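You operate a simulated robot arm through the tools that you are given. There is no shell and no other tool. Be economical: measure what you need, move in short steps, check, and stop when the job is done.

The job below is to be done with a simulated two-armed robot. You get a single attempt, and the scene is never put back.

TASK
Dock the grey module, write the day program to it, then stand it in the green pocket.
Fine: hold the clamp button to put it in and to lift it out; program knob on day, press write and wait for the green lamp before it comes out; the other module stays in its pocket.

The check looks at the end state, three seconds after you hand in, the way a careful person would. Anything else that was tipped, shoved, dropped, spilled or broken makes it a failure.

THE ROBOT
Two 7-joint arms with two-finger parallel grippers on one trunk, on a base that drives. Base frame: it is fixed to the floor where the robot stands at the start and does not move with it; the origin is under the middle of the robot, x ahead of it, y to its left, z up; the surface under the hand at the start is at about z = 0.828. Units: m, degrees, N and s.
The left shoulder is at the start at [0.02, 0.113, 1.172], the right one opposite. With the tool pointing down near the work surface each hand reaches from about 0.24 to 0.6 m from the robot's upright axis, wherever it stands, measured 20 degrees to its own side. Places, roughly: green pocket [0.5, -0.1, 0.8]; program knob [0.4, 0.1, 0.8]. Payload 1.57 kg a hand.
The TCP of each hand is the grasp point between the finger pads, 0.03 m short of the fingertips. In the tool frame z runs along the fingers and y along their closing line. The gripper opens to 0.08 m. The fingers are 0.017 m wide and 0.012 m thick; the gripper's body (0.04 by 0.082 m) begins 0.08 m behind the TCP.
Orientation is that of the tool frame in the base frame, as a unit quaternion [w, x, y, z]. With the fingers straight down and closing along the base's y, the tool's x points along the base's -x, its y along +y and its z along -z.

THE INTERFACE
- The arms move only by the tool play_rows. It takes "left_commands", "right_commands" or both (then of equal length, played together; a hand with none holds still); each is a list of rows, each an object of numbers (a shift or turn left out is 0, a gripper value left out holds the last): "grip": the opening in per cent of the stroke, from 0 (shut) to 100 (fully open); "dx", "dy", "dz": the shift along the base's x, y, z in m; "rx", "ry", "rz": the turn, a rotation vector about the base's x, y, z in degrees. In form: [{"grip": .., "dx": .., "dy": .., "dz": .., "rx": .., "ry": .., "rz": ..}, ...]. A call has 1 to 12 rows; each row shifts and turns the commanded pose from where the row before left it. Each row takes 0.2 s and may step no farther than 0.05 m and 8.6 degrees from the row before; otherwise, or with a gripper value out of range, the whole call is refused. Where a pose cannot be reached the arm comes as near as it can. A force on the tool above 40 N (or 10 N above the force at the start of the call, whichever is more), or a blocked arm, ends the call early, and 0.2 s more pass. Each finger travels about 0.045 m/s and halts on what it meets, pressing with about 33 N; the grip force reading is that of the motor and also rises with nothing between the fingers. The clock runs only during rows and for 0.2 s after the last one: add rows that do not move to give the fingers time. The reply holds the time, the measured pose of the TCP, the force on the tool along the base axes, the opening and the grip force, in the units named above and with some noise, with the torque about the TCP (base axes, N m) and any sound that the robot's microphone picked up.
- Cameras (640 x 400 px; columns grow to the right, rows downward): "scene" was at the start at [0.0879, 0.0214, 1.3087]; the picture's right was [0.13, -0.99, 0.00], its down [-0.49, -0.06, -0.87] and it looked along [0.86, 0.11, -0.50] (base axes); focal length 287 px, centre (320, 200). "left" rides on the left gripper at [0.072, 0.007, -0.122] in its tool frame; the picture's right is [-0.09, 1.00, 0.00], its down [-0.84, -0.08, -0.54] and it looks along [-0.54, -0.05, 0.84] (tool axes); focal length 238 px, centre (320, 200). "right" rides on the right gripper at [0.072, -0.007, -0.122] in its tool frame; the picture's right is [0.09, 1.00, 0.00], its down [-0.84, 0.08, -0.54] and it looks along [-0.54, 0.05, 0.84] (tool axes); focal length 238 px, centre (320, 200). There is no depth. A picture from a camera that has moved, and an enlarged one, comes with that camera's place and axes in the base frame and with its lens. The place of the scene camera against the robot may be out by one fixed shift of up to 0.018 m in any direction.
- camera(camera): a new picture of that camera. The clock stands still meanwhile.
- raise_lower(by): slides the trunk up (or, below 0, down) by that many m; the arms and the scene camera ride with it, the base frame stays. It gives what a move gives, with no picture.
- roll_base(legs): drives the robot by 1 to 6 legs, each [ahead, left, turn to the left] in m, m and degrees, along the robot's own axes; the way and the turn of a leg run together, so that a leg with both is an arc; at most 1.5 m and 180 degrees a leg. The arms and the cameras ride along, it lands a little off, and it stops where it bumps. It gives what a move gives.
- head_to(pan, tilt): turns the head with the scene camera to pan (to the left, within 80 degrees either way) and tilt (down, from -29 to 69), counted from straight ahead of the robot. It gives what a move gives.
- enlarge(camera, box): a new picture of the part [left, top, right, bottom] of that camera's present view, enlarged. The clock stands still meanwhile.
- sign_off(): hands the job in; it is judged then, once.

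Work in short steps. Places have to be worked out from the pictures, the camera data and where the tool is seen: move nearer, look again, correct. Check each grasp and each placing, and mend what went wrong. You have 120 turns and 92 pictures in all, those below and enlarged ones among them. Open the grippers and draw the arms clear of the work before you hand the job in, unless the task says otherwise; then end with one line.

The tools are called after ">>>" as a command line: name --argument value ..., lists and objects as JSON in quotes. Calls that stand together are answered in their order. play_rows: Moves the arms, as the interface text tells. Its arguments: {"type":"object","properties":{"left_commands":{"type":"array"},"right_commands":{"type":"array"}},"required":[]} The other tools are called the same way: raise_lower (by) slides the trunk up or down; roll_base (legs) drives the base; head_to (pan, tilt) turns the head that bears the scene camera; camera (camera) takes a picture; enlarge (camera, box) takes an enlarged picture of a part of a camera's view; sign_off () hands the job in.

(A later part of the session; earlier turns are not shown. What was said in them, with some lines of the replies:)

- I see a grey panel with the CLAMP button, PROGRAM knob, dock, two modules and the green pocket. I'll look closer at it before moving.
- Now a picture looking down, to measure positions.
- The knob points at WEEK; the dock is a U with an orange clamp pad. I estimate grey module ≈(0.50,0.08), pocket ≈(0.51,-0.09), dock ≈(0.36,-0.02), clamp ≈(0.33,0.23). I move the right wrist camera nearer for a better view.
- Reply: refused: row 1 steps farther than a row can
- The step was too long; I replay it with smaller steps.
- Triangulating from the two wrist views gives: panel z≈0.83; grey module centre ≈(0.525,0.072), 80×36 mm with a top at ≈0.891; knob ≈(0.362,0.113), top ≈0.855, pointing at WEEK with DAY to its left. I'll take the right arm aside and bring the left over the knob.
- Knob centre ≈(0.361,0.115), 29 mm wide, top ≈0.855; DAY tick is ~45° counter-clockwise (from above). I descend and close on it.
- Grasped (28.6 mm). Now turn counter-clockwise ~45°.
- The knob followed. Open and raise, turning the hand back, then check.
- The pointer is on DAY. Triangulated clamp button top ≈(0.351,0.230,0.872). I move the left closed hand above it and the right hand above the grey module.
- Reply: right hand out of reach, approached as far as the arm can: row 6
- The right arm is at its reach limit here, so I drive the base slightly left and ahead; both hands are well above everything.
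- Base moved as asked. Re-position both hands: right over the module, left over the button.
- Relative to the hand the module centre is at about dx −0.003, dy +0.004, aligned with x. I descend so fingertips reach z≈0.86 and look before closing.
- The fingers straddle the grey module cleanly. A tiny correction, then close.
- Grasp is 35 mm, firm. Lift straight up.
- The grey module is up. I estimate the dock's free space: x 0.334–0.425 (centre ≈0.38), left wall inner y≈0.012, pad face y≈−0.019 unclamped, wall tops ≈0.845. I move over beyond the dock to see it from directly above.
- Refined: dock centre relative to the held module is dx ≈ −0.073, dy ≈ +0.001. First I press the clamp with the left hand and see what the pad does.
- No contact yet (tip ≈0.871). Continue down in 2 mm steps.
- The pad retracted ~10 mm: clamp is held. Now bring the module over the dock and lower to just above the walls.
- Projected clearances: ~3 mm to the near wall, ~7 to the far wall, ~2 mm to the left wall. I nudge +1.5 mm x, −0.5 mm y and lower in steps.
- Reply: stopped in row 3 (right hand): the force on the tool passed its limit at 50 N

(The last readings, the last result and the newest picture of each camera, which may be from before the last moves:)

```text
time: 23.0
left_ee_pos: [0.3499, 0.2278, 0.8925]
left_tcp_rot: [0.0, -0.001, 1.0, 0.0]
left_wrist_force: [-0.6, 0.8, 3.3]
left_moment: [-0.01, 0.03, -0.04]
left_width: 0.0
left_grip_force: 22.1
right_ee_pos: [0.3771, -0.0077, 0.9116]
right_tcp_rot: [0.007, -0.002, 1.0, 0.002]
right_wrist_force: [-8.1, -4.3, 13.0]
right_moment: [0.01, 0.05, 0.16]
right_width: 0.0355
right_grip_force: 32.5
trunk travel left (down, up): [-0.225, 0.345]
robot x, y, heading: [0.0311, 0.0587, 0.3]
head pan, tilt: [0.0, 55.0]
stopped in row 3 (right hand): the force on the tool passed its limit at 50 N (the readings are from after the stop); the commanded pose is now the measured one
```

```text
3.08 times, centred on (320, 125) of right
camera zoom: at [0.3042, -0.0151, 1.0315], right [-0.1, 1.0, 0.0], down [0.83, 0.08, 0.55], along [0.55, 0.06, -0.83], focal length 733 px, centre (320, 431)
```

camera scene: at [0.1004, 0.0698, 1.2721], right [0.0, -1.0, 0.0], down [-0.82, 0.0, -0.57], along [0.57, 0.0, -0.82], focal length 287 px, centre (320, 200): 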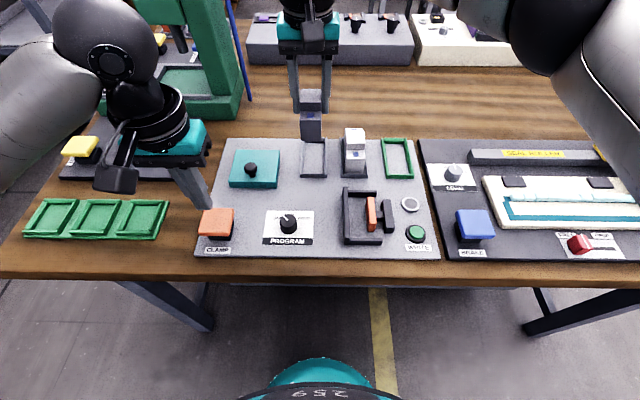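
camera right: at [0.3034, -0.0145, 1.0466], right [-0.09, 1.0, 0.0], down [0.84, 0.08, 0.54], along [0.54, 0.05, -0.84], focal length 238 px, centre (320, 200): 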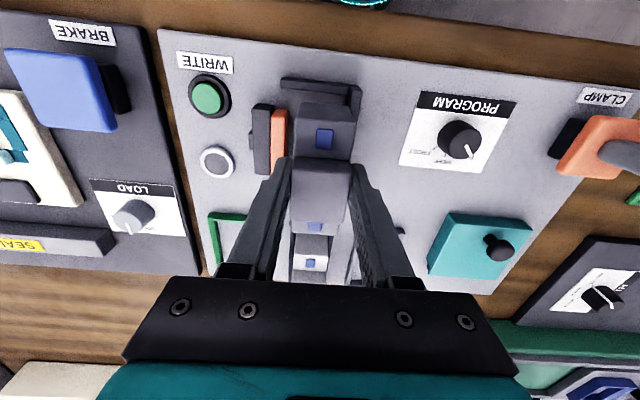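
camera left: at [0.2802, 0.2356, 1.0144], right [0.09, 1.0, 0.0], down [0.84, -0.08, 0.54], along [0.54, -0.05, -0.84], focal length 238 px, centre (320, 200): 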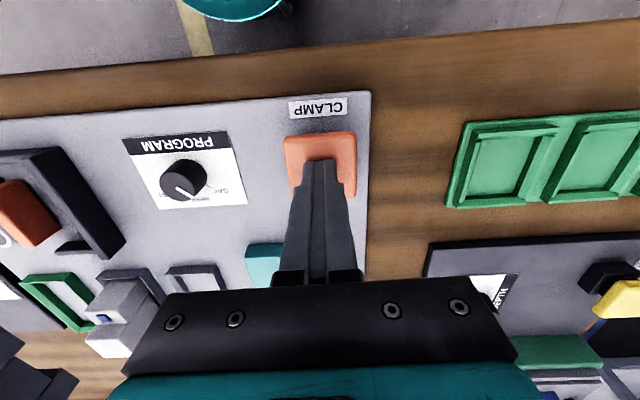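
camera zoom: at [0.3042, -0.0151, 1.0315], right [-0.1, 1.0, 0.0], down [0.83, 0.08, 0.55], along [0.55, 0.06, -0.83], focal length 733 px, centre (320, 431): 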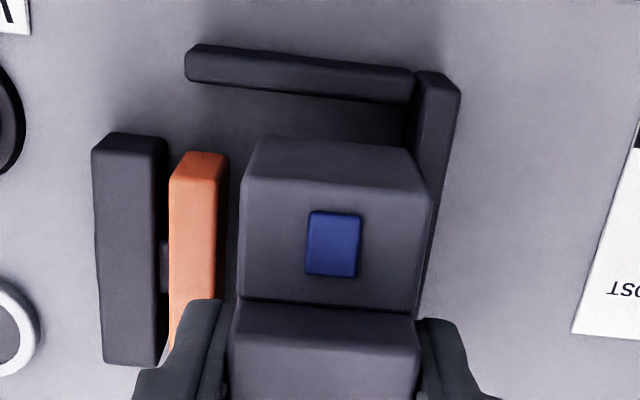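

The module touched a wall (it's ~88 mm long, and sits ~4 mm too far ahead and too near the left wall). Lift 12 mm, undo the small tilt, shift −4.5 mm x and −2.5 mm y, and look again.

>>> play_rows --right_commands '[{"dz": 0.006, "ry": 0.8, "rx": -0.2, "rz": -0.2}, {"dz": 0.006}, {"dx": -0.0045, "dy": -0.0025}, {}]'

>>> enlarge --camera "right" --box '[220, 60, 420, 190]'

>>> enlarge --camera "scene" --box '[310, 150, 430, 240]'

```text
time: 24.0
left_ee_pos: [0.3505, 0.2284, 0.8919]
left_tcp_rot: [0.001, -0.001, 1.0, 0.0]
left_wrist_force: [-0.3, 0.5, 3.8]
left_moment: [0.01, 0.09, -0.02]
left_width: 0.0
left_grip_force: 21.4
right_ee_pos: [0.3738, -0.0103, 0.9218]
right_tcp_rot: [-0.002, 0.0, 1.0, 0.001]
right_wrist_force: [0.1, -0.3, -1.0]
right_moment: [-0.01, 0.04, 0.01]
right_width: 0.0353
right_grip_force: 32.9
trunk travel left (down, up): [-0.225, 0.345]
robot x, y, heading: [0.0274, 0.0563, 0.0]
head pan, tilt: [0.0, 55.0]
```

```text
3.08 times, centred on (320, 125) of right
camera zoom: at [0.3025, -0.0167, 1.0425], right [-0.09, 1.0, 0.0], down [0.84, 0.07, 0.54], along [0.54, 0.05, -0.84], focal length 733 px, centre (320, 431)
```

zoom: 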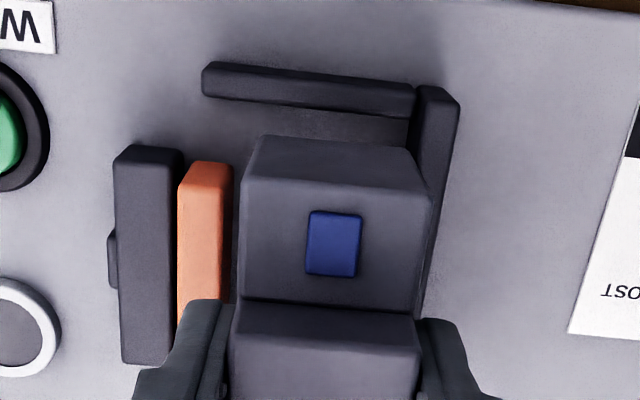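

```text
4.44 times, centred on (370, 195) of scene
camera zoom: at [0.0999, 0.0695, 1.2722], right [0.0, -1.0, 0.0], down [-0.82, 0.0, -0.57], along [0.57, 0.0, -0.82], focal length 1276 px, centre (98, 222)
```

zoom: 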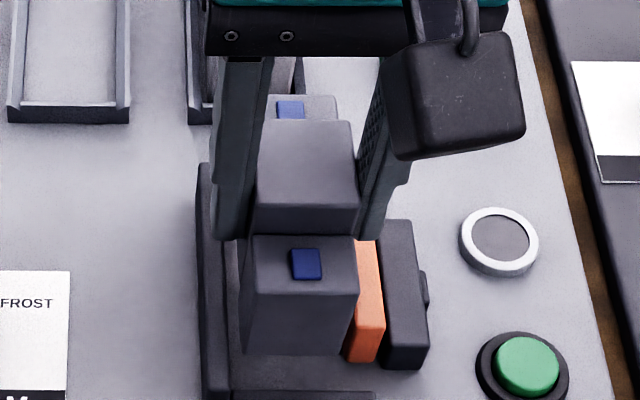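

Now ~3 mm clear on both x sides, 2.4 mm to the wall and 7 mm to the pad. Lower gently.

>>> play_rows --right_commands '[{"dy": -0.0008, "dz": -0.006}, {"dz": -0.005}, {"dz": -0.004}, {"dz": -0.004}, {"dz": -0.004}, {}]'

>>> enlarge --camera "right" --box '[220, 60, 420, 190]'

```text
time: 25.4
left_ee_pos: [0.3516, 0.2288, 0.8922]
left_tcp_rot: [0.001, 0.0, 1.0, 0.0]
left_wrist_force: [0.3, 0.5, 5.1]
left_moment: [-0.02, 0.02, 0.01]
left_width: 0.0
left_grip_force: 21.0
right_ee_pos: [0.3756, -0.0108, 0.8986]
right_tcp_rot: [-0.002, 0.001, 1.0, 0.001]
right_wrist_force: [0.1, 0.4, -2.1]
right_moment: [-0.03, -0.03, 0.02]
right_width: 0.0353
right_grip_force: 32.7
trunk travel left (down, up): [-0.225, 0.345]
robot x, y, heading: [0.0312, 0.0613, 0.1]
head pan, tilt: [0.0, 55.0]
```

```text
3.08 times, centred on (320, 125) of right
camera zoom: at [0.3034, -0.0173, 1.0196], right [-0.09, 1.0, 0.0], down [0.84, 0.07, 0.54], along [0.54, 0.05, -0.84], focal length 733 px, centre (320, 431)
```

zoom: 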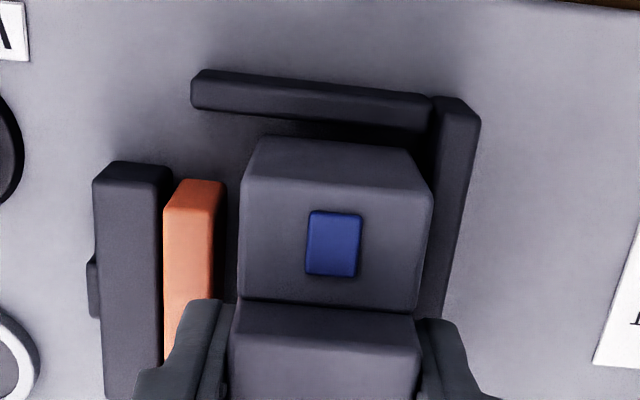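

It is between the walls with no contact force. Continue to the floor.

>>> play_rows --right_commands '[{"dz": -0.004}, {"dz": -0.003}, {"dz": -0.002}, {"dz": -0.001}, {}]'

```text
time: 26.6
left_ee_pos: [0.352, 0.2285, 0.8912]
left_tcp_rot: [0.0, -0.001, 1.0, 0.0]
left_wrist_force: [1.0, -0.4, 4.4]
left_moment: [0.02, 0.0, -0.04]
left_width: 0.0
left_grip_force: 21.1
right_ee_pos: [0.3749, -0.0106, 0.8881]
right_tcp_rot: [-0.002, 0.001, 1.0, 0.001]
right_wrist_force: [0.3, 0.3, -1.8]
right_moment: [-0.01, 0.01, 0.01]
right_width: 0.0358
right_grip_force: 33.4
trunk travel left (down, up): [-0.225, 0.345]
robot x, y, heading: [0.0288, 0.0642, -0.1]
head pan, tilt: [0.0, 55.0]
```

Still hanging free; lower 1 mm at a time.

>>> play_rows --right_commands '[{"dz": -0.001}, {"dz": -0.001}, {"dz": -0.001}, {"dz": -0.001}, {}]'

```text
time: 27.8
left_ee_pos: [0.3509, 0.2289, 0.8934]
left_tcp_rot: [0.002, -0.001, 1.0, 0.0]
left_wrist_force: [1.6, -0.2, 3.3]
left_moment: [0.01, -0.04, -0.02]
left_width: 0.0
left_grip_force: 21.8
right_ee_pos: [0.3749, -0.0106, 0.8881]
right_tcp_rot: [0.0, 0.002, 1.0, 0.002]
right_wrist_force: [-1.3, -0.9, 34.6]
right_moment: [-0.92, 0.72, 0.1]
right_width: 0.0356
right_grip_force: 32.9
trunk travel left (down, up): [-0.225, 0.345]
robot x, y, heading: [0.027, 0.0602, -0.2]
head pan, tilt: [0.0, 55.0]
```

Seated on the floor (34 N). Ease off 3 mm of command, and look before releasing.

>>> play_rows --right_commands '[{"dz": 0.002}, {"dz": 0.001}, {}]'

>>> enlarge --camera "right" --box '[220, 60, 420, 190]'

>>> enlarge --camera "scene" --box '[310, 160, 430, 250]'

```text
time: 28.6
left_ee_pos: [0.3508, 0.2282, 0.891]
left_tcp_rot: [0.0, -0.001, 1.0, 0.0]
left_wrist_force: [-3.3, 0.9, 4.2]
left_moment: [0.06, 0.1, 0.03]
left_width: 0.0001
left_grip_force: 21.3
right_ee_pos: [0.3744, -0.0104, 0.8882]
right_tcp_rot: [-0.001, 0.002, 1.0, 0.001]
right_wrist_force: [8.3, -2.1, 9.6]
right_moment: [-0.3, -0.24, 0.26]
right_width: 0.0354
right_grip_force: 33.0
trunk travel left (down, up): [-0.225, 0.345]
robot x, y, heading: [0.0346, 0.0612, -0.1]
head pan, tilt: [0.0, 55.0]
```

```text
3.08 times, centred on (320, 125) of right
camera zoom: at [0.3033, -0.0168, 1.009], right [-0.09, 1.0, 0.0], down [0.84, 0.07, 0.54], along [0.54, 0.05, -0.84], focal length 733 px, centre (320, 431)
```

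zoom: 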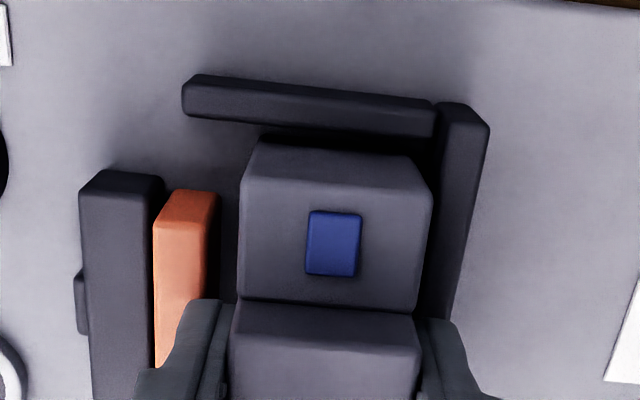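

```text
4.44 times, centred on (370, 205) of scene
camera zoom: at [0.1001, 0.0696, 1.272], right [0.0, -1.0, 0.0], down [-0.82, 0.0, -0.57], along [0.57, 0.0, -0.82], focal length 1276 px, centre (98, 178)
```

zoom: 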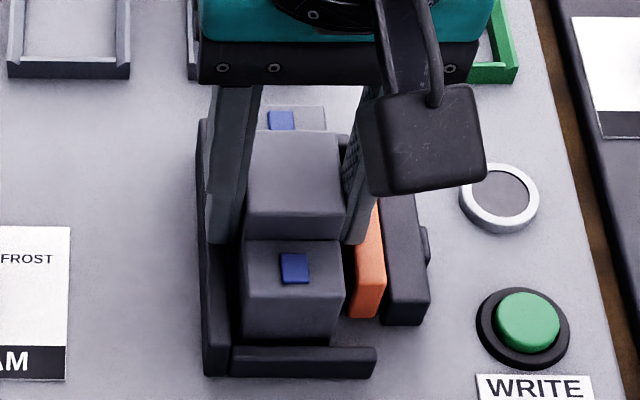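

Module sits squarely in the dock. Open the right hand to ~56 mm, raise, then release the clamp.

>>> play_rows --right_commands '[{"grip": 65}, {}, {}, {"dz": 0.03}, {"dz": 0.04}, {"dz": 0.03}, {"dx": 0.04}, {"dx": 0.03}, {}]'

>>> play_rows --left_commands '[{"dz": 0.004}, {"dz": 0.006}, {"dz": 0.015}, {"dz": 0.015}, {}]'

>>> camera --camera "right"

>>> enlarge --camera "scene" --box '[270, 150, 450, 270]'

```text
time: 30.6
left_ee_pos: [0.3513, 0.2288, 0.8917]
left_tcp_rot: [0.0, -0.001, 1.0, 0.0]
left_wrist_force: [0.6, 0.7, 3.3]
left_moment: [0.04, 0.03, -0.01]
left_width: 0.0002
left_grip_force: 20.5
right_ee_pos: [0.4427, -0.0136, 0.9871]
right_tcp_rot: [-0.002, 0.001, 1.0, 0.001]
right_wrist_force: [0.4, 0.1, 0.4]
right_moment: [-0.02, 0.01, 0.0]
right_width: 0.0519
right_grip_force: 0.0
trunk travel left (down, up): [-0.225, 0.345]
robot x, y, heading: [0.0322, 0.0605, -0.0]
head pan, tilt: [0.0, 55.0]
```

```text
time: 31.8
left_ee_pos: [0.3518, 0.2278, 0.9327]
left_tcp_rot: [0.002, -0.001, 1.0, 0.001]
left_wrist_force: [0.1, 0.5, -0.3]
left_moment: [0.04, -0.01, -0.01]
left_width: 0.0001
left_grip_force: 21.4
right_ee_pos: [0.4436, -0.0123, 0.9881]
right_tcp_rot: [-0.001, 0.001, 1.0, 0.001]
right_wrist_force: [-0.6, -0.6, 0.6]
right_moment: [-0.02, 0.02, 0.01]
right_width: 0.0518
right_grip_force: 0.1
trunk travel left (down, up): [-0.225, 0.345]
robot x, y, heading: [0.0302, 0.0581, 0.3]
head pan, tilt: [0.0, 55.0]
```

```text
45 pictures are left
camera right: at [0.372, -0.0199, 1.1085], right [-0.09, 1.0, 0.0], down [0.84, 0.07, 0.54], along [0.54, 0.05, -0.84], focal length 238 px, centre (320, 200)
```

right: 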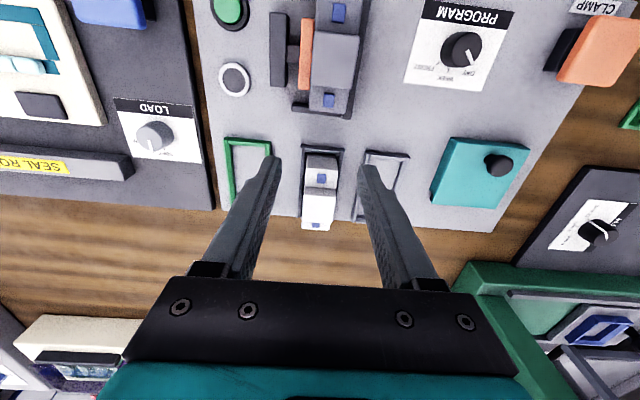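

```text
3.33 times, centred on (360, 210) of scene
camera zoom: at [0.1001, 0.0696, 1.2721], right [0.0, -1.0, 0.0], down [-0.82, 0.0, -0.57], along [0.57, 0.0, -0.82], focal length 957 px, centre (187, 167)
```

zoom: 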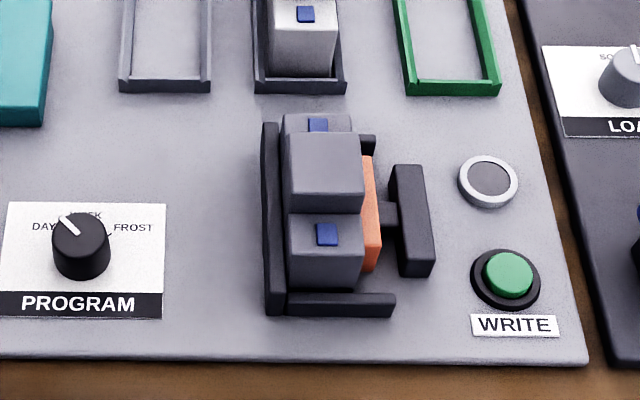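

Module is clamped against the left wall; knob on DAY. Next the write button, ≈(0.348,−0.104,0.84). I close the right hand and go above it.

>>> play_rows --right_commands '[{"grip": 0, "dy": -0.045}, {"dy": -0.047}, {"dx": -0.045}, {"dx": -0.045}, {"dx": -0.005, "dz": -0.04}, {"dz": -0.03}, {}]'

>>> camera --camera "right"

```text
time: 33.4
left_ee_pos: [0.3513, 0.2279, 0.9317]
left_tcp_rot: [0.001, 0.0, 1.0, 0.0]
left_wrist_force: [-0.3, 0.0, 0.3]
left_moment: [-0.01, -0.03, -0.03]
left_width: 0.0
left_grip_force: 21.6
right_ee_pos: [0.3521, -0.1044, 0.9164]
right_tcp_rot: [-0.002, 0.001, 1.0, 0.001]
right_wrist_force: [0.7, 0.4, 0.3]
right_moment: [0.0, 0.01, 0.0]
right_width: 0.0
right_grip_force: 21.2
trunk travel left (down, up): [-0.225, 0.345]
robot x, y, heading: [0.0318, 0.0593, 0.2]
head pan, tilt: [0.0, 55.0]
```

```text
43 pictures are left
camera right: at [0.2803, -0.1117, 1.0382], right [-0.09, 1.0, 0.0], down [0.84, 0.07, 0.54], along [0.54, 0.05, -0.84], focal length 238 px, centre (320, 200)
```

right: 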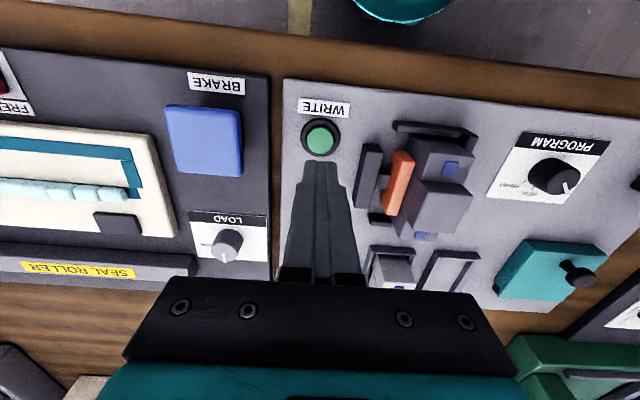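

Relative to the tip, the button is at dx −0.006, dy −0.001. Correct and descend toward it.

>>> play_rows --right_commands '[{"dx": -0.006, "dy": -0.001, "dz": -0.02}, {"dz": -0.014}, {"dz": -0.003}, {}]'

>>> camera --camera "right"

>>> enlarge --camera "scene" --box '[320, 170, 460, 270]'

```text
time: 34.4
left_ee_pos: [0.3526, 0.2281, 0.9324]
left_tcp_rot: [0.001, -0.002, 1.0, 0.0]
left_wrist_force: [0.2, -0.5, -0.3]
left_moment: [-0.04, -0.02, -0.01]
left_width: 0.0
left_grip_force: 22.0
right_ee_pos: [0.3434, -0.1046, 0.8811]
right_tcp_rot: [-0.002, 0.001, 1.0, 0.0]
right_wrist_force: [-0.6, -0.4, 0.7]
right_moment: [0.02, 0.0, 0.0]
right_width: 0.0001
right_grip_force: 21.0
trunk travel left (down, up): [-0.225, 0.345]
robot x, y, heading: [0.0292, 0.0604, 0.0]
head pan, tilt: [0.0, 55.0]
```

```text
42 pictures are left
camera right: at [0.2725, -0.1114, 1.0026], right [-0.09, 1.0, 0.0], down [0.84, 0.07, 0.54], along [0.54, 0.05, -0.84], focal length 238 px, centre (320, 200)
```

right: 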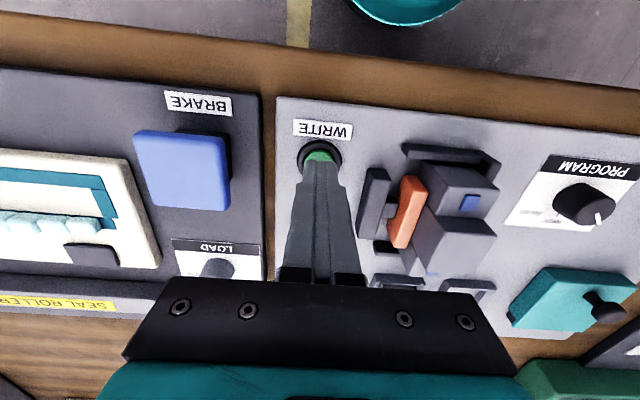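

```text
4.00 times, centred on (390, 220) of scene
camera zoom: at [0.1001, 0.0696, 1.2721], right [0.0, -1.0, 0.0], down [-0.82, 0.0, -0.57], along [0.57, 0.0, -0.82], focal length 1149 px, centre (40, 120)
```

zoom: 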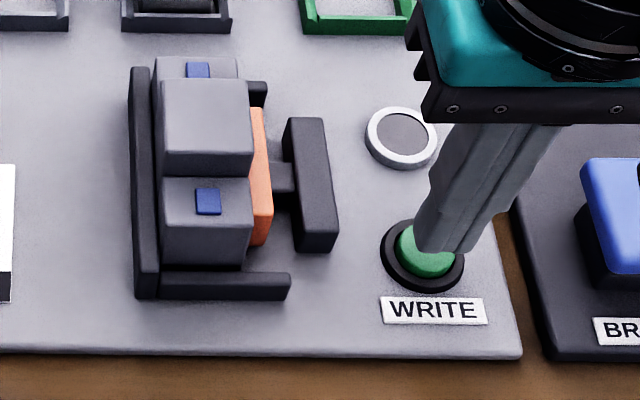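

Tip hovers right over the button. Press down in 2 mm steps.

>>> play_rows --right_commands '[{"dx": -0.001, "dy": 0.002, "dz": -0.002}, {"dz": -0.002}, {"dz": -0.002}, {"dz": -0.002}, {}]'

>>> enlarge --camera "scene" --box '[320, 170, 460, 270]'

```text
time: 35.6
left_ee_pos: [0.3515, 0.2292, 0.932]
left_tcp_rot: [0.001, 0.0, 1.0, 0.0]
left_wrist_force: [0.5, -0.5, -0.8]
left_moment: [0.0, 0.0, -0.01]
left_width: 0.0
left_grip_force: 21.7
right_ee_pos: [0.3426, -0.101, 0.8741]
right_tcp_rot: [-0.001, 0.001, 1.0, 0.0]
right_wrist_force: [-0.8, -0.1, -0.4]
right_moment: [0.02, 0.03, 0.0]
right_width: 0.0003
right_grip_force: 21.4
trunk travel left (down, up): [-0.225, 0.345]
robot x, y, heading: [0.0294, 0.06, -0.0]
head pan, tilt: [0.0, 55.0]
```

```text
4.00 times, centred on (390, 220) of scene
camera zoom: at [0.1001, 0.0696, 1.2721], right [0.0, -1.0, 0.0], down [-0.82, 0.0, -0.57], along [0.57, 0.0, -0.82], focal length 1149 px, centre (40, 120)
```

zoom: 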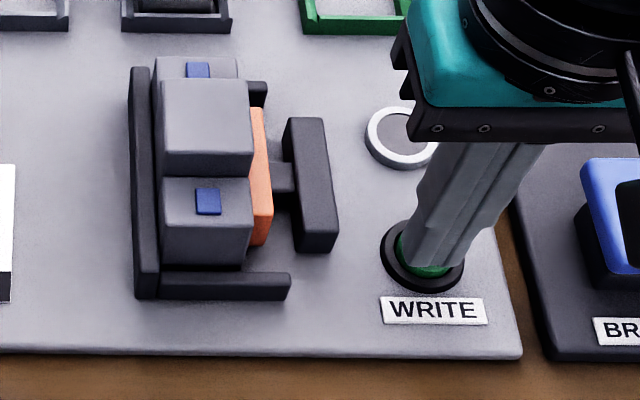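

No contact yet; continue down 1.5 mm at a time.

>>> play_rows --right_commands '[{"dy": 0.0015, "dz": -0.0015}, {"dz": -0.0015}, {"dz": -0.0015}, {"dz": -0.0015}, {}]'

>>> enlarge --camera "scene" --box '[320, 170, 460, 270]'

```text
time: 36.8
left_ee_pos: [0.3523, 0.2284, 0.9318]
left_tcp_rot: [0.002, 0.0, 1.0, 0.0]
left_wrist_force: [0.2, 0.1, -0.2]
left_moment: [-0.01, -0.02, -0.01]
left_width: 0.0
left_grip_force: 21.8
right_ee_pos: [0.3431, -0.0993, 0.8657]
right_tcp_rot: [-0.002, 0.001, 1.0, 0.0]
right_wrist_force: [0.3, 0.0, 0.6]
right_moment: [0.0, 0.01, -0.03]
right_width: 0.0004
right_grip_force: 21.3
trunk travel left (down, up): [-0.225, 0.345]
robot x, y, heading: [0.0275, 0.0622, -0.2]
head pan, tilt: [0.0, 55.0]
```

```text
4.00 times, centred on (390, 220) of scene
camera zoom: at [0.1001, 0.0697, 1.2722], right [0.0, -1.0, 0.0], down [-0.82, 0.0, -0.57], along [0.57, 0.0, -0.82], focal length 1149 px, centre (40, 120)
```

zoom: 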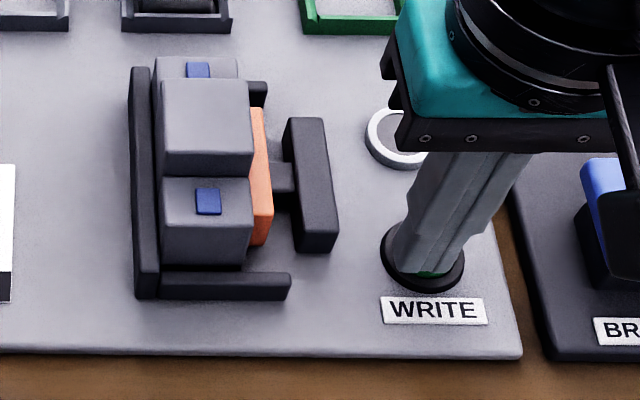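

Still no force; keep going in 1 mm steps.

>>> play_rows --right_commands '[{"dz": -0.001}, {"dz": -0.001}, {"dz": -0.001}, {}]'

>>> camera --camera "right"

```text
time: 37.8
left_ee_pos: [0.3515, 0.2282, 0.9328]
left_tcp_rot: [0.001, -0.001, 1.0, -0.001]
left_wrist_force: [1.0, -0.9, -0.3]
left_moment: [0.0, 0.02, 0.02]
left_width: 0.0002
left_grip_force: 21.9
right_ee_pos: [0.3425, -0.1, 0.8638]
right_tcp_rot: [-0.001, 0.001, 1.0, 0.002]
right_wrist_force: [-0.1, 1.2, 5.0]
right_moment: [0.04, -0.04, -0.01]
right_width: 0.0001
right_grip_force: 20.8
trunk travel left (down, up): [-0.225, 0.345]
robot x, y, heading: [0.0296, 0.061, 0.1]
head pan, tilt: [0.0, 55.0]
heard: click
```

```text
38 pictures are left
camera right: at [0.2713, -0.1068, 0.9845], right [-0.09, 1.0, 0.0], down [0.84, 0.07, 0.54], along [0.54, 0.05, -0.84], focal length 238 px, centre (320, 200)
```

right: 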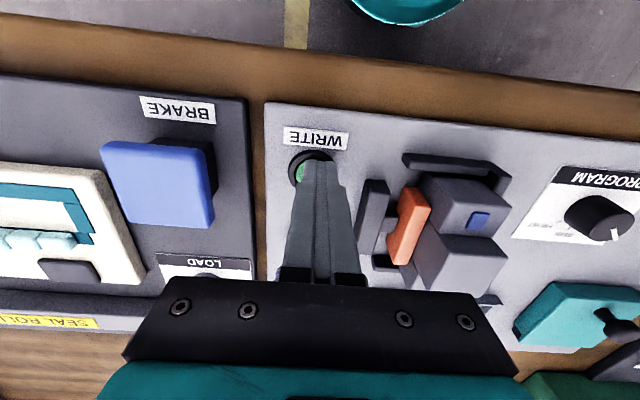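

A click was heard with 5 N: written command accepted. Raise the hand and look at the lamp.

>>> play_rows --right_commands '[{"dz": 0.01}, {"dz": 0.03}, {"dz": 0.04}, {"dz": 0.035, "dx": 0.03}, {"dx": 0.04}, {"dx": 0.03}, {}]'

>>> enlarge --camera "scene" --box '[270, 150, 450, 270]'

```text
time: 39.4
left_ee_pos: [0.3528, 0.2269, 0.9324]
left_tcp_rot: [0.001, -0.001, 1.0, 0.001]
left_wrist_force: [0.9, 0.6, 0.0]
left_moment: [-0.03, 0.03, -0.03]
left_width: 0.0
left_grip_force: 21.5
right_ee_pos: [0.4455, -0.1005, 0.9773]
right_tcp_rot: [-0.002, 0.001, 1.0, 0.001]
right_wrist_force: [0.3, -0.3, -0.1]
right_moment: [0.02, 0.02, -0.04]
right_width: 0.0
right_grip_force: 21.8
trunk travel left (down, up): [-0.225, 0.345]
robot x, y, heading: [0.0267, 0.0617, 0.1]
head pan, tilt: [0.0, 55.0]
```

```text
3.33 times, centred on (360, 210) of scene
camera zoom: at [0.1001, 0.0696, 1.2721], right [0.0, -1.0, 0.0], down [-0.82, 0.0, -0.57], along [0.57, 0.0, -0.82], focal length 957 px, centre (187, 167)
```

zoom: 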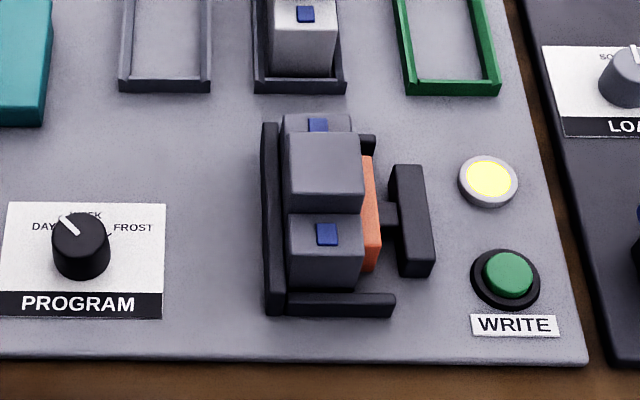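

Lamp is yellow: writing. I wait, opening the right hand meanwhile.

>>> play_rows --right_commands '[{"grip": 70}, {}, {}, {}, {}, {}, {}, {}, {}, {}, {}, {}]'

>>> enlarge --camera "scene" --box '[270, 150, 450, 270]'

```text
time: 42.0
left_ee_pos: [0.3526, 0.2281, 0.931]
left_tcp_rot: [0.0, 0.0, 1.0, 0.0]
left_wrist_force: [0.5, 0.2, 0.4]
left_moment: [0.02, -0.02, -0.01]
left_width: 0.0001
left_grip_force: 21.4
right_ee_pos: [0.4462, -0.1004, 0.9773]
right_tcp_rot: [-0.002, 0.001, 1.0, 0.001]
right_wrist_force: [-1.3, 0.1, 0.7]
right_moment: [0.0, 0.02, -0.01]
right_width: 0.0562
right_grip_force: 0.0
trunk travel left (down, up): [-0.225, 0.345]
robot x, y, heading: [0.0301, 0.0569, 0.1]
head pan, tilt: [0.0, 55.0]
```

```text
3.33 times, centred on (360, 210) of scene
camera zoom: at [0.1001, 0.0696, 1.2721], right [0.0, -1.0, 0.0], down [-0.82, 0.0, -0.57], along [0.57, 0.0, -0.82], focal length 957 px, centre (187, 167)
```

zoom: 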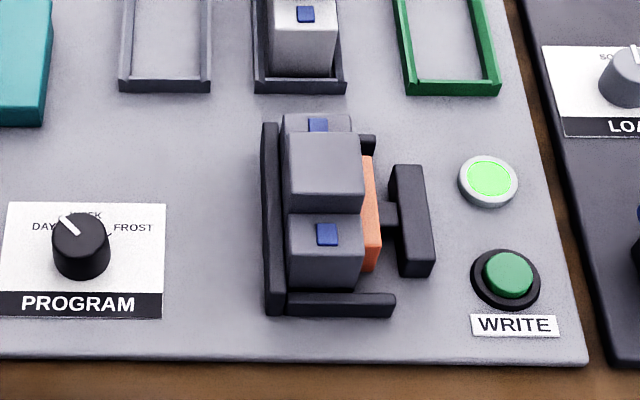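

Lamp is green. Bring the right hand over the docked module and press the clamp again.

>>> play_rows --left_commands '[{}, {}, {}, {"dz": -0.02}, {"dz": -0.012}, {"dz": -0.004}, {"dz": -0.004}, {}]' --right_commands '[{"dx": -0.03, "dy": 0.035}, {"dx": -0.03, "dy": 0.035}, {"dx": -0.011, "dy": 0.023}, {"dz": -0.03}, {}, {}, {}, {}]'

>>> camera --camera "right"

>>> enlarge --camera "scene" --box '[270, 150, 450, 270]'

```text
time: 43.8
left_ee_pos: [0.3513, 0.2272, 0.8938]
left_tcp_rot: [0.001, 0.0, 1.0, 0.0]
left_wrist_force: [-0.3, -0.6, 3.5]
left_moment: [-0.03, 0.06, -0.06]
left_width: 0.0002
left_grip_force: 21.6
right_ee_pos: [0.3748, -0.0057, 0.9477]
right_tcp_rot: [-0.002, 0.001, 1.0, 0.001]
right_wrist_force: [-0.8, 0.9, -0.1]
right_moment: [-0.02, -0.02, 0.02]
right_width: 0.056
right_grip_force: 0.1
trunk travel left (down, up): [-0.225, 0.345]
robot x, y, heading: [0.0233, 0.0594, -0.0]
head pan, tilt: [0.0, 55.0]
```

```text
35 pictures are left
camera right: at [0.3035, -0.012, 1.0694], right [-0.09, 1.0, 0.0], down [0.84, 0.07, 0.54], along [0.54, 0.05, -0.84], focal length 238 px, centre (320, 200)
```

right: 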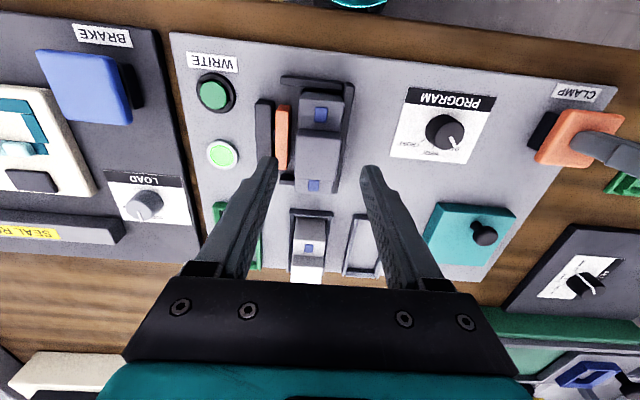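

```text
3.33 times, centred on (360, 210) of scene
camera zoom: at [0.1, 0.0695, 1.2722], right [0.0, -1.0, 0.0], down [-0.82, 0.0, -0.57], along [0.57, 0.0, -0.82], focal length 957 px, centre (187, 167)
```

zoom: 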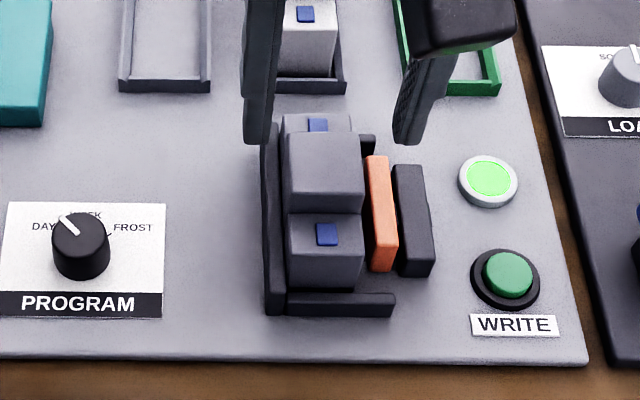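

Pad is retracted and the module stays put, centred under the hand. Descend and grasp.

>>> play_rows --right_commands '[{"dz": -0.03, "dy": -0.001}, {"dz": -0.02}, {"dz": -0.007}, {}, {"grip": 0}, {}, {}, {}, {}]'

>>> camera --camera "right"

```text
time: 45.8
left_ee_pos: [0.3517, 0.2281, 0.892]
left_tcp_rot: [0.0, -0.001, 1.0, -0.001]
left_wrist_force: [0.9, -0.1, 2.8]
left_moment: [-0.04, 0.01, 0.02]
left_width: 0.0001
left_grip_force: 21.4
right_ee_pos: [0.3724, -0.0086, 0.8899]
right_tcp_rot: [-0.001, 0.001, 1.0, 0.001]
right_wrist_force: [-0.5, 0.1, 0.1]
right_moment: [0.01, -0.01, 0.0]
right_width: 0.0353
right_grip_force: 33.0
trunk travel left (down, up): [-0.225, 0.345]
robot x, y, heading: [0.0277, 0.0584, 0.3]
head pan, tilt: [0.0, 55.0]
```

```text
33 pictures are left
camera right: at [0.3009, -0.0148, 1.0109], right [-0.09, 1.0, 0.0], down [0.84, 0.07, 0.54], along [0.54, 0.05, -0.84], focal length 238 px, centre (320, 200)
```

right: 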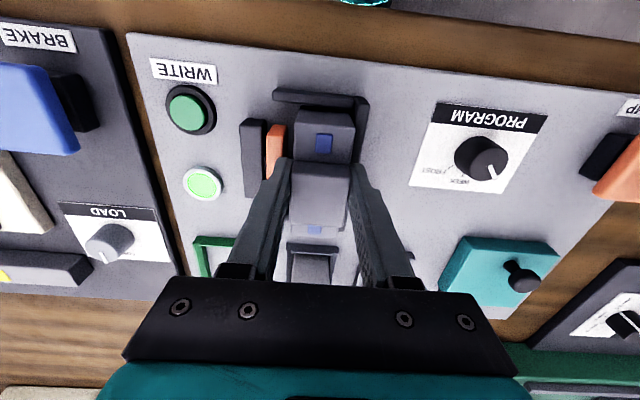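

Grasp is good (35.3 mm), clamp still held. Lift straight out.

>>> play_rows --right_commands '[{"dz": 0.01}, {"dz": 0.015}, {"dz": 0.03}, {"dz": 0.035}, {}]'

```text
time: 47.0
left_ee_pos: [0.3505, 0.2263, 0.8929]
left_tcp_rot: [0.001, -0.001, 1.0, 0.0]
left_wrist_force: [1.2, -0.6, 3.5]
left_moment: [-0.01, 0.0, -0.02]
left_width: 0.0
left_grip_force: 21.8
right_ee_pos: [0.3722, -0.005, 0.9815]
right_tcp_rot: [-0.001, 0.002, 1.0, 0.0]
right_wrist_force: [-0.5, -0.9, -1.7]
right_moment: [0.0, -0.01, -0.02]
right_width: 0.0351
right_grip_force: 33.1
trunk travel left (down, up): [-0.225, 0.345]
robot x, y, heading: [0.0338, 0.0628, 0.3]
head pan, tilt: [0.0, 55.0]
```

Module is out. Release the clamp and move the right hand to a spot where its camera sees the green pocket.

>>> play_rows --left_commands '[{"dz": 0.01}, {"dz": 0.03}, {"dz": 0.02}, {}, {}]' --right_commands '[{"dx": 0.04, "dy": 0.01}, {"dx": 0.04, "dy": 0.01}, {"dx": 0.01}, {}, {}]'

>>> enlarge --camera "right" --box '[150, 70, 350, 230]'

>>> camera --camera "scene"

```text
time: 48.2
left_ee_pos: [0.3503, 0.2303, 0.9528]
left_tcp_rot: [0.001, -0.001, 1.0, 0.0]
left_wrist_force: [-0.7, 0.1, 0.9]
left_moment: [-0.02, 0.0, 0.02]
left_width: 0.0
left_grip_force: 20.8
right_ee_pos: [0.4597, 0.0144, 0.9833]
right_tcp_rot: [-0.002, 0.001, 1.0, 0.001]
right_wrist_force: [1.0, 0.5, -1.9]
right_moment: [0.03, -0.02, 0.02]
right_width: 0.0351
right_grip_force: 33.5
trunk travel left (down, up): [-0.225, 0.345]
robot x, y, heading: [0.0324, 0.0601, 0.1]
head pan, tilt: [0.0, 55.0]
```

```text
2.50 times, centred on (250, 150) of right
camera zoom: at [0.3891, 0.0079, 1.1048], right [-0.09, 1.0, 0.0], down [0.84, 0.08, 0.54], along [0.54, 0.05, -0.84], focal length 596 px, centre (495, 325)
```

zoom: 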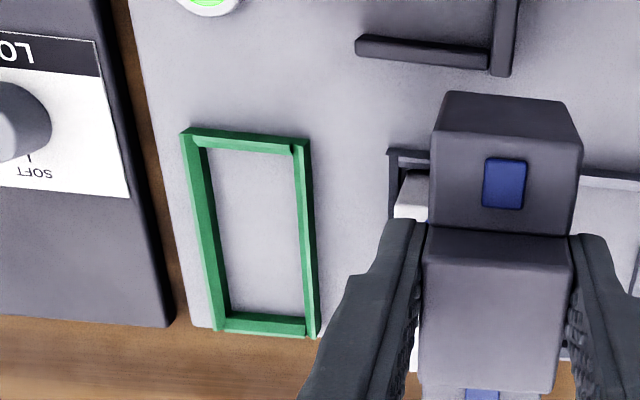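

```text
31 pictures are left
camera scene: at [0.1002, 0.0696, 1.2721], right [0.0, -1.0, 0.0], down [-0.82, 0.0, -0.57], along [0.57, 0.0, -0.82], focal length 287 px, centre (320, 200)
```

scene: 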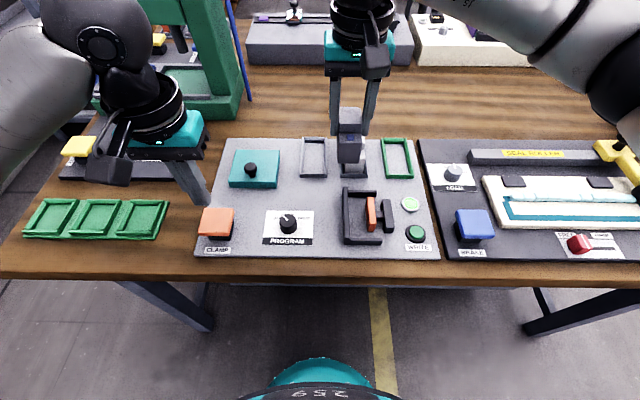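

Green pocket inner space: x 0.478–0.571, y −0.121…−0.076 → centre (0.525,−0.0985). The module's centre is ~+0.010 x of the TCP, so I move dx +0.055, dy −0.113 staying high.

>>> play_rows --right_commands '[{"dy": -0.04}, {"dy": -0.04}, {"dy": -0.033, "dx": 0.01}, {"dx": 0.03}, {"dx": 0.015, "dz": -0.02}, {"dz": -0.03}, {}]'

>>> enlarge --camera "right" --box '[220, 60, 420, 190]'

>>> enlarge --camera "scene" --box '[340, 110, 440, 185]'

```text
time: 49.8
left_ee_pos: [0.3506, 0.231, 0.9515]
left_tcp_rot: [0.0, -0.001, 1.0, 0.0]
left_wrist_force: [-0.2, -0.3, 0.8]
left_moment: [0.02, 0.01, -0.03]
left_width: 0.0
left_grip_force: 21.3
right_ee_pos: [0.519, -0.0998, 0.9321]
right_tcp_rot: [-0.001, 0.001, 1.0, 0.0]
right_wrist_force: [-0.1, 0.4, -1.1]
right_moment: [-0.03, 0.0, -0.01]
right_width: 0.0352
right_grip_force: 32.7
trunk travel left (down, up): [-0.225, 0.345]
robot x, y, heading: [0.0311, 0.0566, 0.3]
head pan, tilt: [0.0, 55.0]
```

```text
3.08 times, centred on (320, 125) of right
camera zoom: at [0.4484, -0.1061, 1.0528], right [-0.09, 1.0, 0.0], down [0.84, 0.08, 0.54], along [0.54, 0.05, -0.84], focal length 733 px, centre (320, 431)
```

zoom: 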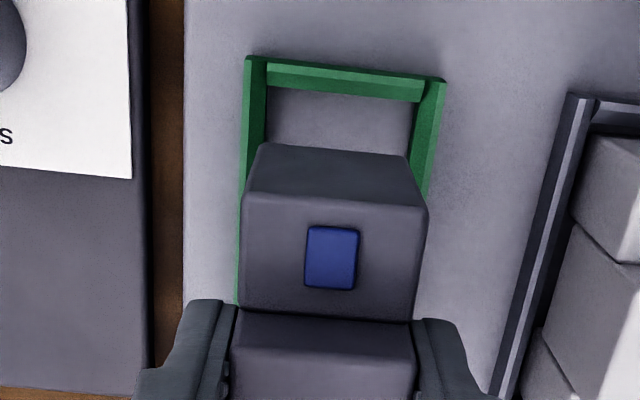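

```text
5.33 times, centred on (390, 148) of scene
camera zoom: at [0.1002, 0.0696, 1.2721], right [0.0, -1.0, 0.0], down [-0.82, 0.0, -0.57], along [0.57, 0.0, -0.82], focal length 1532 px, centre (-53, 480)
```

zoom: 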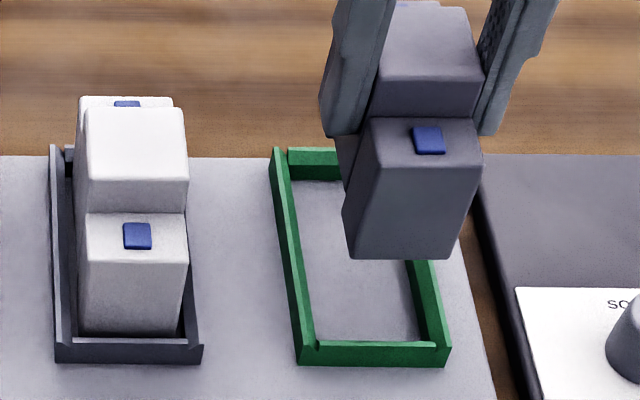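

Module is 1.5 mm too far ahead and ~2 mm right of centre. Correct and lower in steps.

>>> play_rows --right_commands '[{"dx": -0.0015, "dy": 0.0017, "dz": -0.012}, {"dz": -0.01}, {"dz": -0.006}, {"dz": -0.005}, {}]'

>>> enlarge --camera "right" --box '[220, 60, 420, 190]'

>>> enlarge --camera "scene" --box '[340, 110, 440, 185]'

```text
time: 51.0
left_ee_pos: [0.3497, 0.2297, 0.9504]
left_tcp_rot: [0.0, -0.001, 1.0, 0.0]
left_wrist_force: [0.4, -0.3, 0.6]
left_moment: [-0.02, -0.02, 0.0]
left_width: 0.0
left_grip_force: 21.4
right_ee_pos: [0.5172, -0.0984, 0.8975]
right_tcp_rot: [-0.002, 0.002, 1.0, 0.0]
right_wrist_force: [-0.4, 0.1, -1.0]
right_moment: [-0.02, 0.02, -0.02]
right_width: 0.0353
right_grip_force: 33.2
trunk travel left (down, up): [-0.225, 0.345]
robot x, y, heading: [0.0362, 0.0609, 0.2]
head pan, tilt: [0.0, 55.0]
```

```text
3.08 times, centred on (320, 125) of right
camera zoom: at [0.4442, -0.1053, 1.0191], right [-0.09, 1.0, 0.0], down [0.84, 0.07, 0.54], along [0.54, 0.05, -0.84], focal length 733 px, centre (320, 431)
```

zoom: 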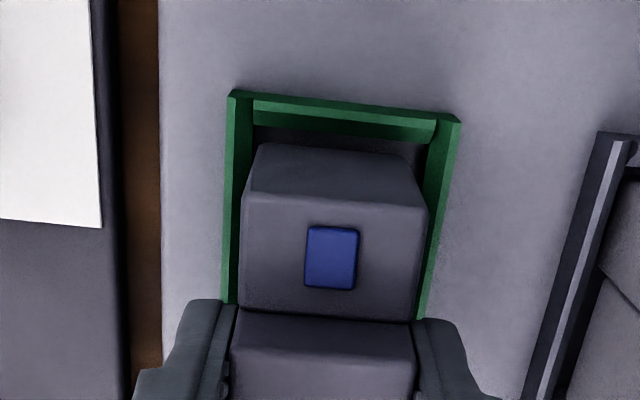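

```text
5.33 times, centred on (390, 148) of scene
camera zoom: at [0.1002, 0.0696, 1.2721], right [0.0, -1.0, 0.0], down [-0.82, 0.0, -0.57], along [0.57, 0.0, -0.82], focal length 1532 px, centre (-53, 480)
```

zoom: 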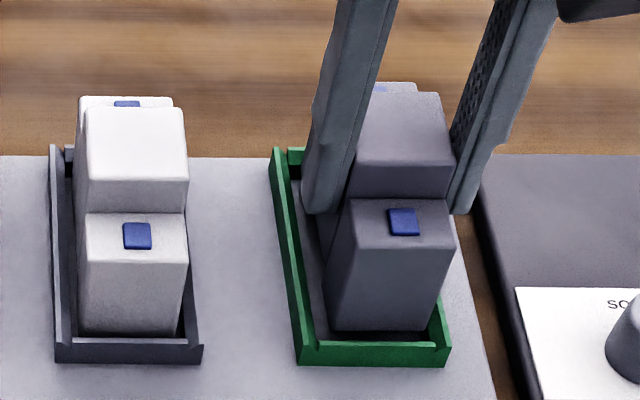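

It is inside the frame with gaps on all sides. Lower to the floor.

>>> play_rows --right_commands '[{"dy": 0.0005, "dz": -0.004}, {"dz": -0.003}, {"dz": -0.001}, {"dz": -0.001}, {"dz": -0.001}, {}]'

```text
time: 52.4
left_ee_pos: [0.3493, 0.2321, 0.9532]
left_tcp_rot: [0.001, -0.001, 1.0, 0.0]
left_wrist_force: [0.4, -0.4, -0.2]
left_moment: [-0.02, 0.0, -0.01]
left_width: 0.0001
left_grip_force: 21.3
right_ee_pos: [0.5153, -0.0984, 0.8895]
right_tcp_rot: [-0.002, 0.001, 1.0, 0.0]
right_wrist_force: [-1.1, 0.2, 1.7]
right_moment: [-0.08, -0.05, -0.03]
right_width: 0.0353
right_grip_force: 32.9
trunk travel left (down, up): [-0.225, 0.345]
robot x, y, heading: [0.0298, 0.0603, 0.1]
head pan, tilt: [0.0, 55.0]
```

Contact begins (force rising from −1 to +1.7). One more millimetre, then release and rise.

>>> play_rows --right_commands '[{"dz": -0.0008}, {}]'

```text
time: 53.0
left_ee_pos: [0.3508, 0.2309, 0.952]
left_tcp_rot: [0.0, 0.0, 1.0, 0.0]
left_wrist_force: [0.3, -0.6, -0.2]
left_moment: [0.01, -0.02, -0.02]
left_width: 0.0002
left_grip_force: 21.4
right_ee_pos: [0.5147, -0.0993, 0.8903]
right_tcp_rot: [0.0, 0.001, 1.0, 0.001]
right_wrist_force: [-1.1, -0.9, 8.6]
right_moment: [-0.19, 0.27, 0.05]
right_width: 0.0351
right_grip_force: 32.8
trunk travel left (down, up): [-0.225, 0.345]
robot x, y, heading: [0.0312, 0.0596, 0.2]
head pan, tilt: [0.0, 55.0]
```

It stands on the floor (8.6 N). Open and rise straight up, and raise the left too.

>>> play_rows --right_commands '[{"grip": 65}, {}, {}, {"dz": 0.02}, {"dz": 0.04}, {"dz": 0.045}, {"dz": 0.045}, {"dx": -0.03, "dz": 0.03}, {}]' --left_commands '[{"grip": 50}, {}, {}, {"dz": 0.03}, {"dz": 0.04}, {"dz": 0.04}, {"dy": 0.03, "dz": 0.03}, {}, {}]'

>>> camera --camera "scene"

>>> enlarge --camera "scene" --box '[200, 120, 440, 270]'

>>> camera --camera "right"

```text
time: 55.0
left_ee_pos: [0.3516, 0.2631, 1.0906]
left_tcp_rot: [0.001, -0.002, 1.0, 0.0]
left_wrist_force: [0.4, 0.1, 0.5]
left_moment: [-0.03, 0.0, -0.01]
left_width: 0.0401
left_grip_force: 0.1
right_ee_pos: [0.4843, -0.0981, 1.0685]
right_tcp_rot: [-0.002, 0.001, 1.0, 0.0]
right_wrist_force: [0.8, 0.4, 0.8]
right_moment: [-0.02, -0.05, 0.01]
right_width: 0.0519
right_grip_force: 0.1
trunk travel left (down, up): [-0.225, 0.345]
robot x, y, heading: [0.0321, 0.0599, -0.1]
head pan, tilt: [0.0, 55.0]
```

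```text
26 pictures are left
camera scene: at [0.1003, 0.0697, 1.2721], right [0.0, -1.0, 0.0], down [-0.82, 0.0, -0.57], along [0.57, 0.0, -0.82], focal length 287 px, centre (320, 200)
```

scene: 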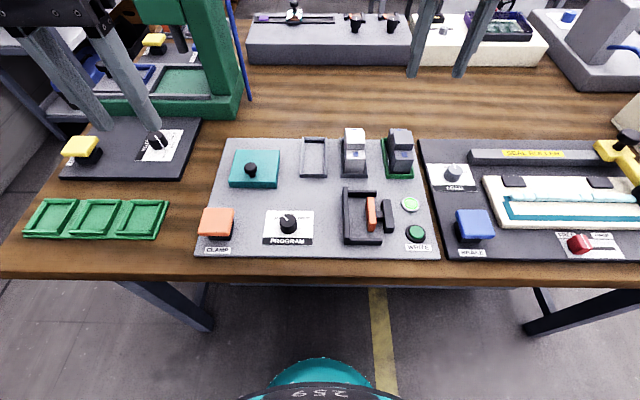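

```text
2.67 times, centred on (320, 195) of scene
camera zoom: at [0.1003, 0.0697, 1.2721], right [0.0, -1.0, 0.0], down [-0.82, 0.0, -0.57], along [0.57, 0.0, -0.82], focal length 766 px, centre (320, 213)
```

zoom: 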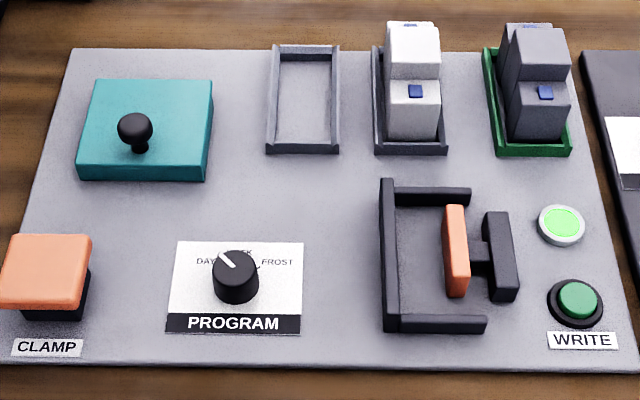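

```text
24 pictures are left
camera right: at [0.413, -0.1046, 1.1894], right [-0.09, 1.0, 0.0], down [0.84, 0.08, 0.54], along [0.54, 0.05, -0.84], focal length 238 px, centre (320, 200)
```

right: 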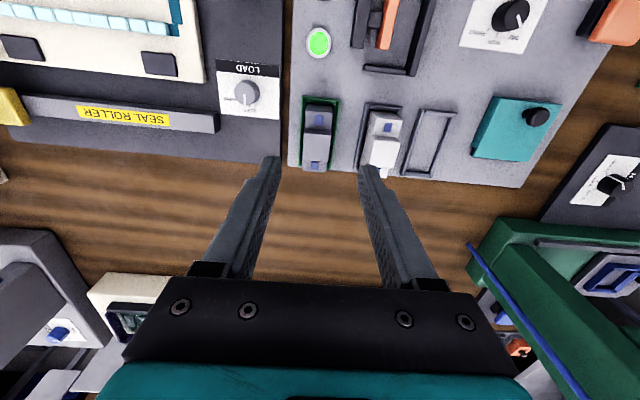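

The grey module is in the green pocket, white untouched, lamp green. One closer check of how it stands.

>>> enlarge --camera "right" --box '[280, 80, 420, 190]'

>>> enlarge --camera "scene" --box '[330, 115, 430, 190]'

```text
3.64 times, centred on (350, 135) of right
camera zoom: at [0.413, -0.1046, 1.1894], right [-0.09, 1.0, 0.0], down [0.84, 0.08, 0.54], along [0.54, 0.05, -0.84], focal length 867 px, centre (211, 436)
```

zoom: 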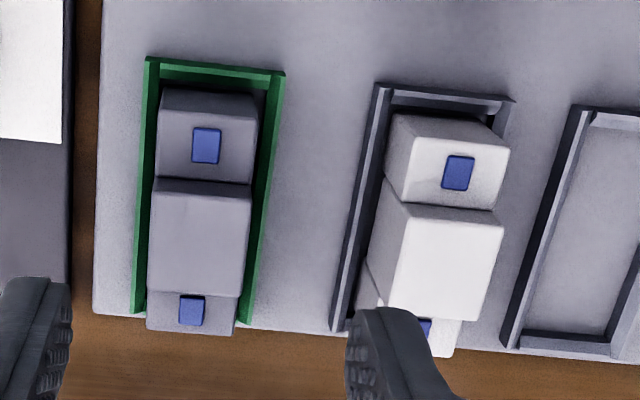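

```text
5.33 times, centred on (380, 152) of scene
camera zoom: at [0.1003, 0.0697, 1.2721], right [0.0, -1.0, 0.0], down [-0.82, 0.0, -0.57], along [0.57, 0.0, -0.82], focal length 1532 px, centre (0, 453)
```

zoom: 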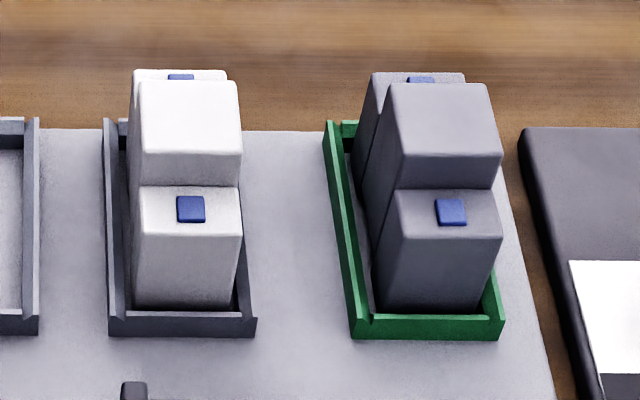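

The module stands upright and flat inside the green pocket, and both hands are open and clear. Handing in.

>>> sign_off

```text
The job is handed in.
```

The grey module was docked with the clamp button held and written with the day program; the lamp went green before it came out. It now stands upright in the green pocket, and the white module is still in its own pocket. On the first try at docking, the grey module bumped a dock wall (50 N stop); I lifted it, corrected the position and seated it cleanly.
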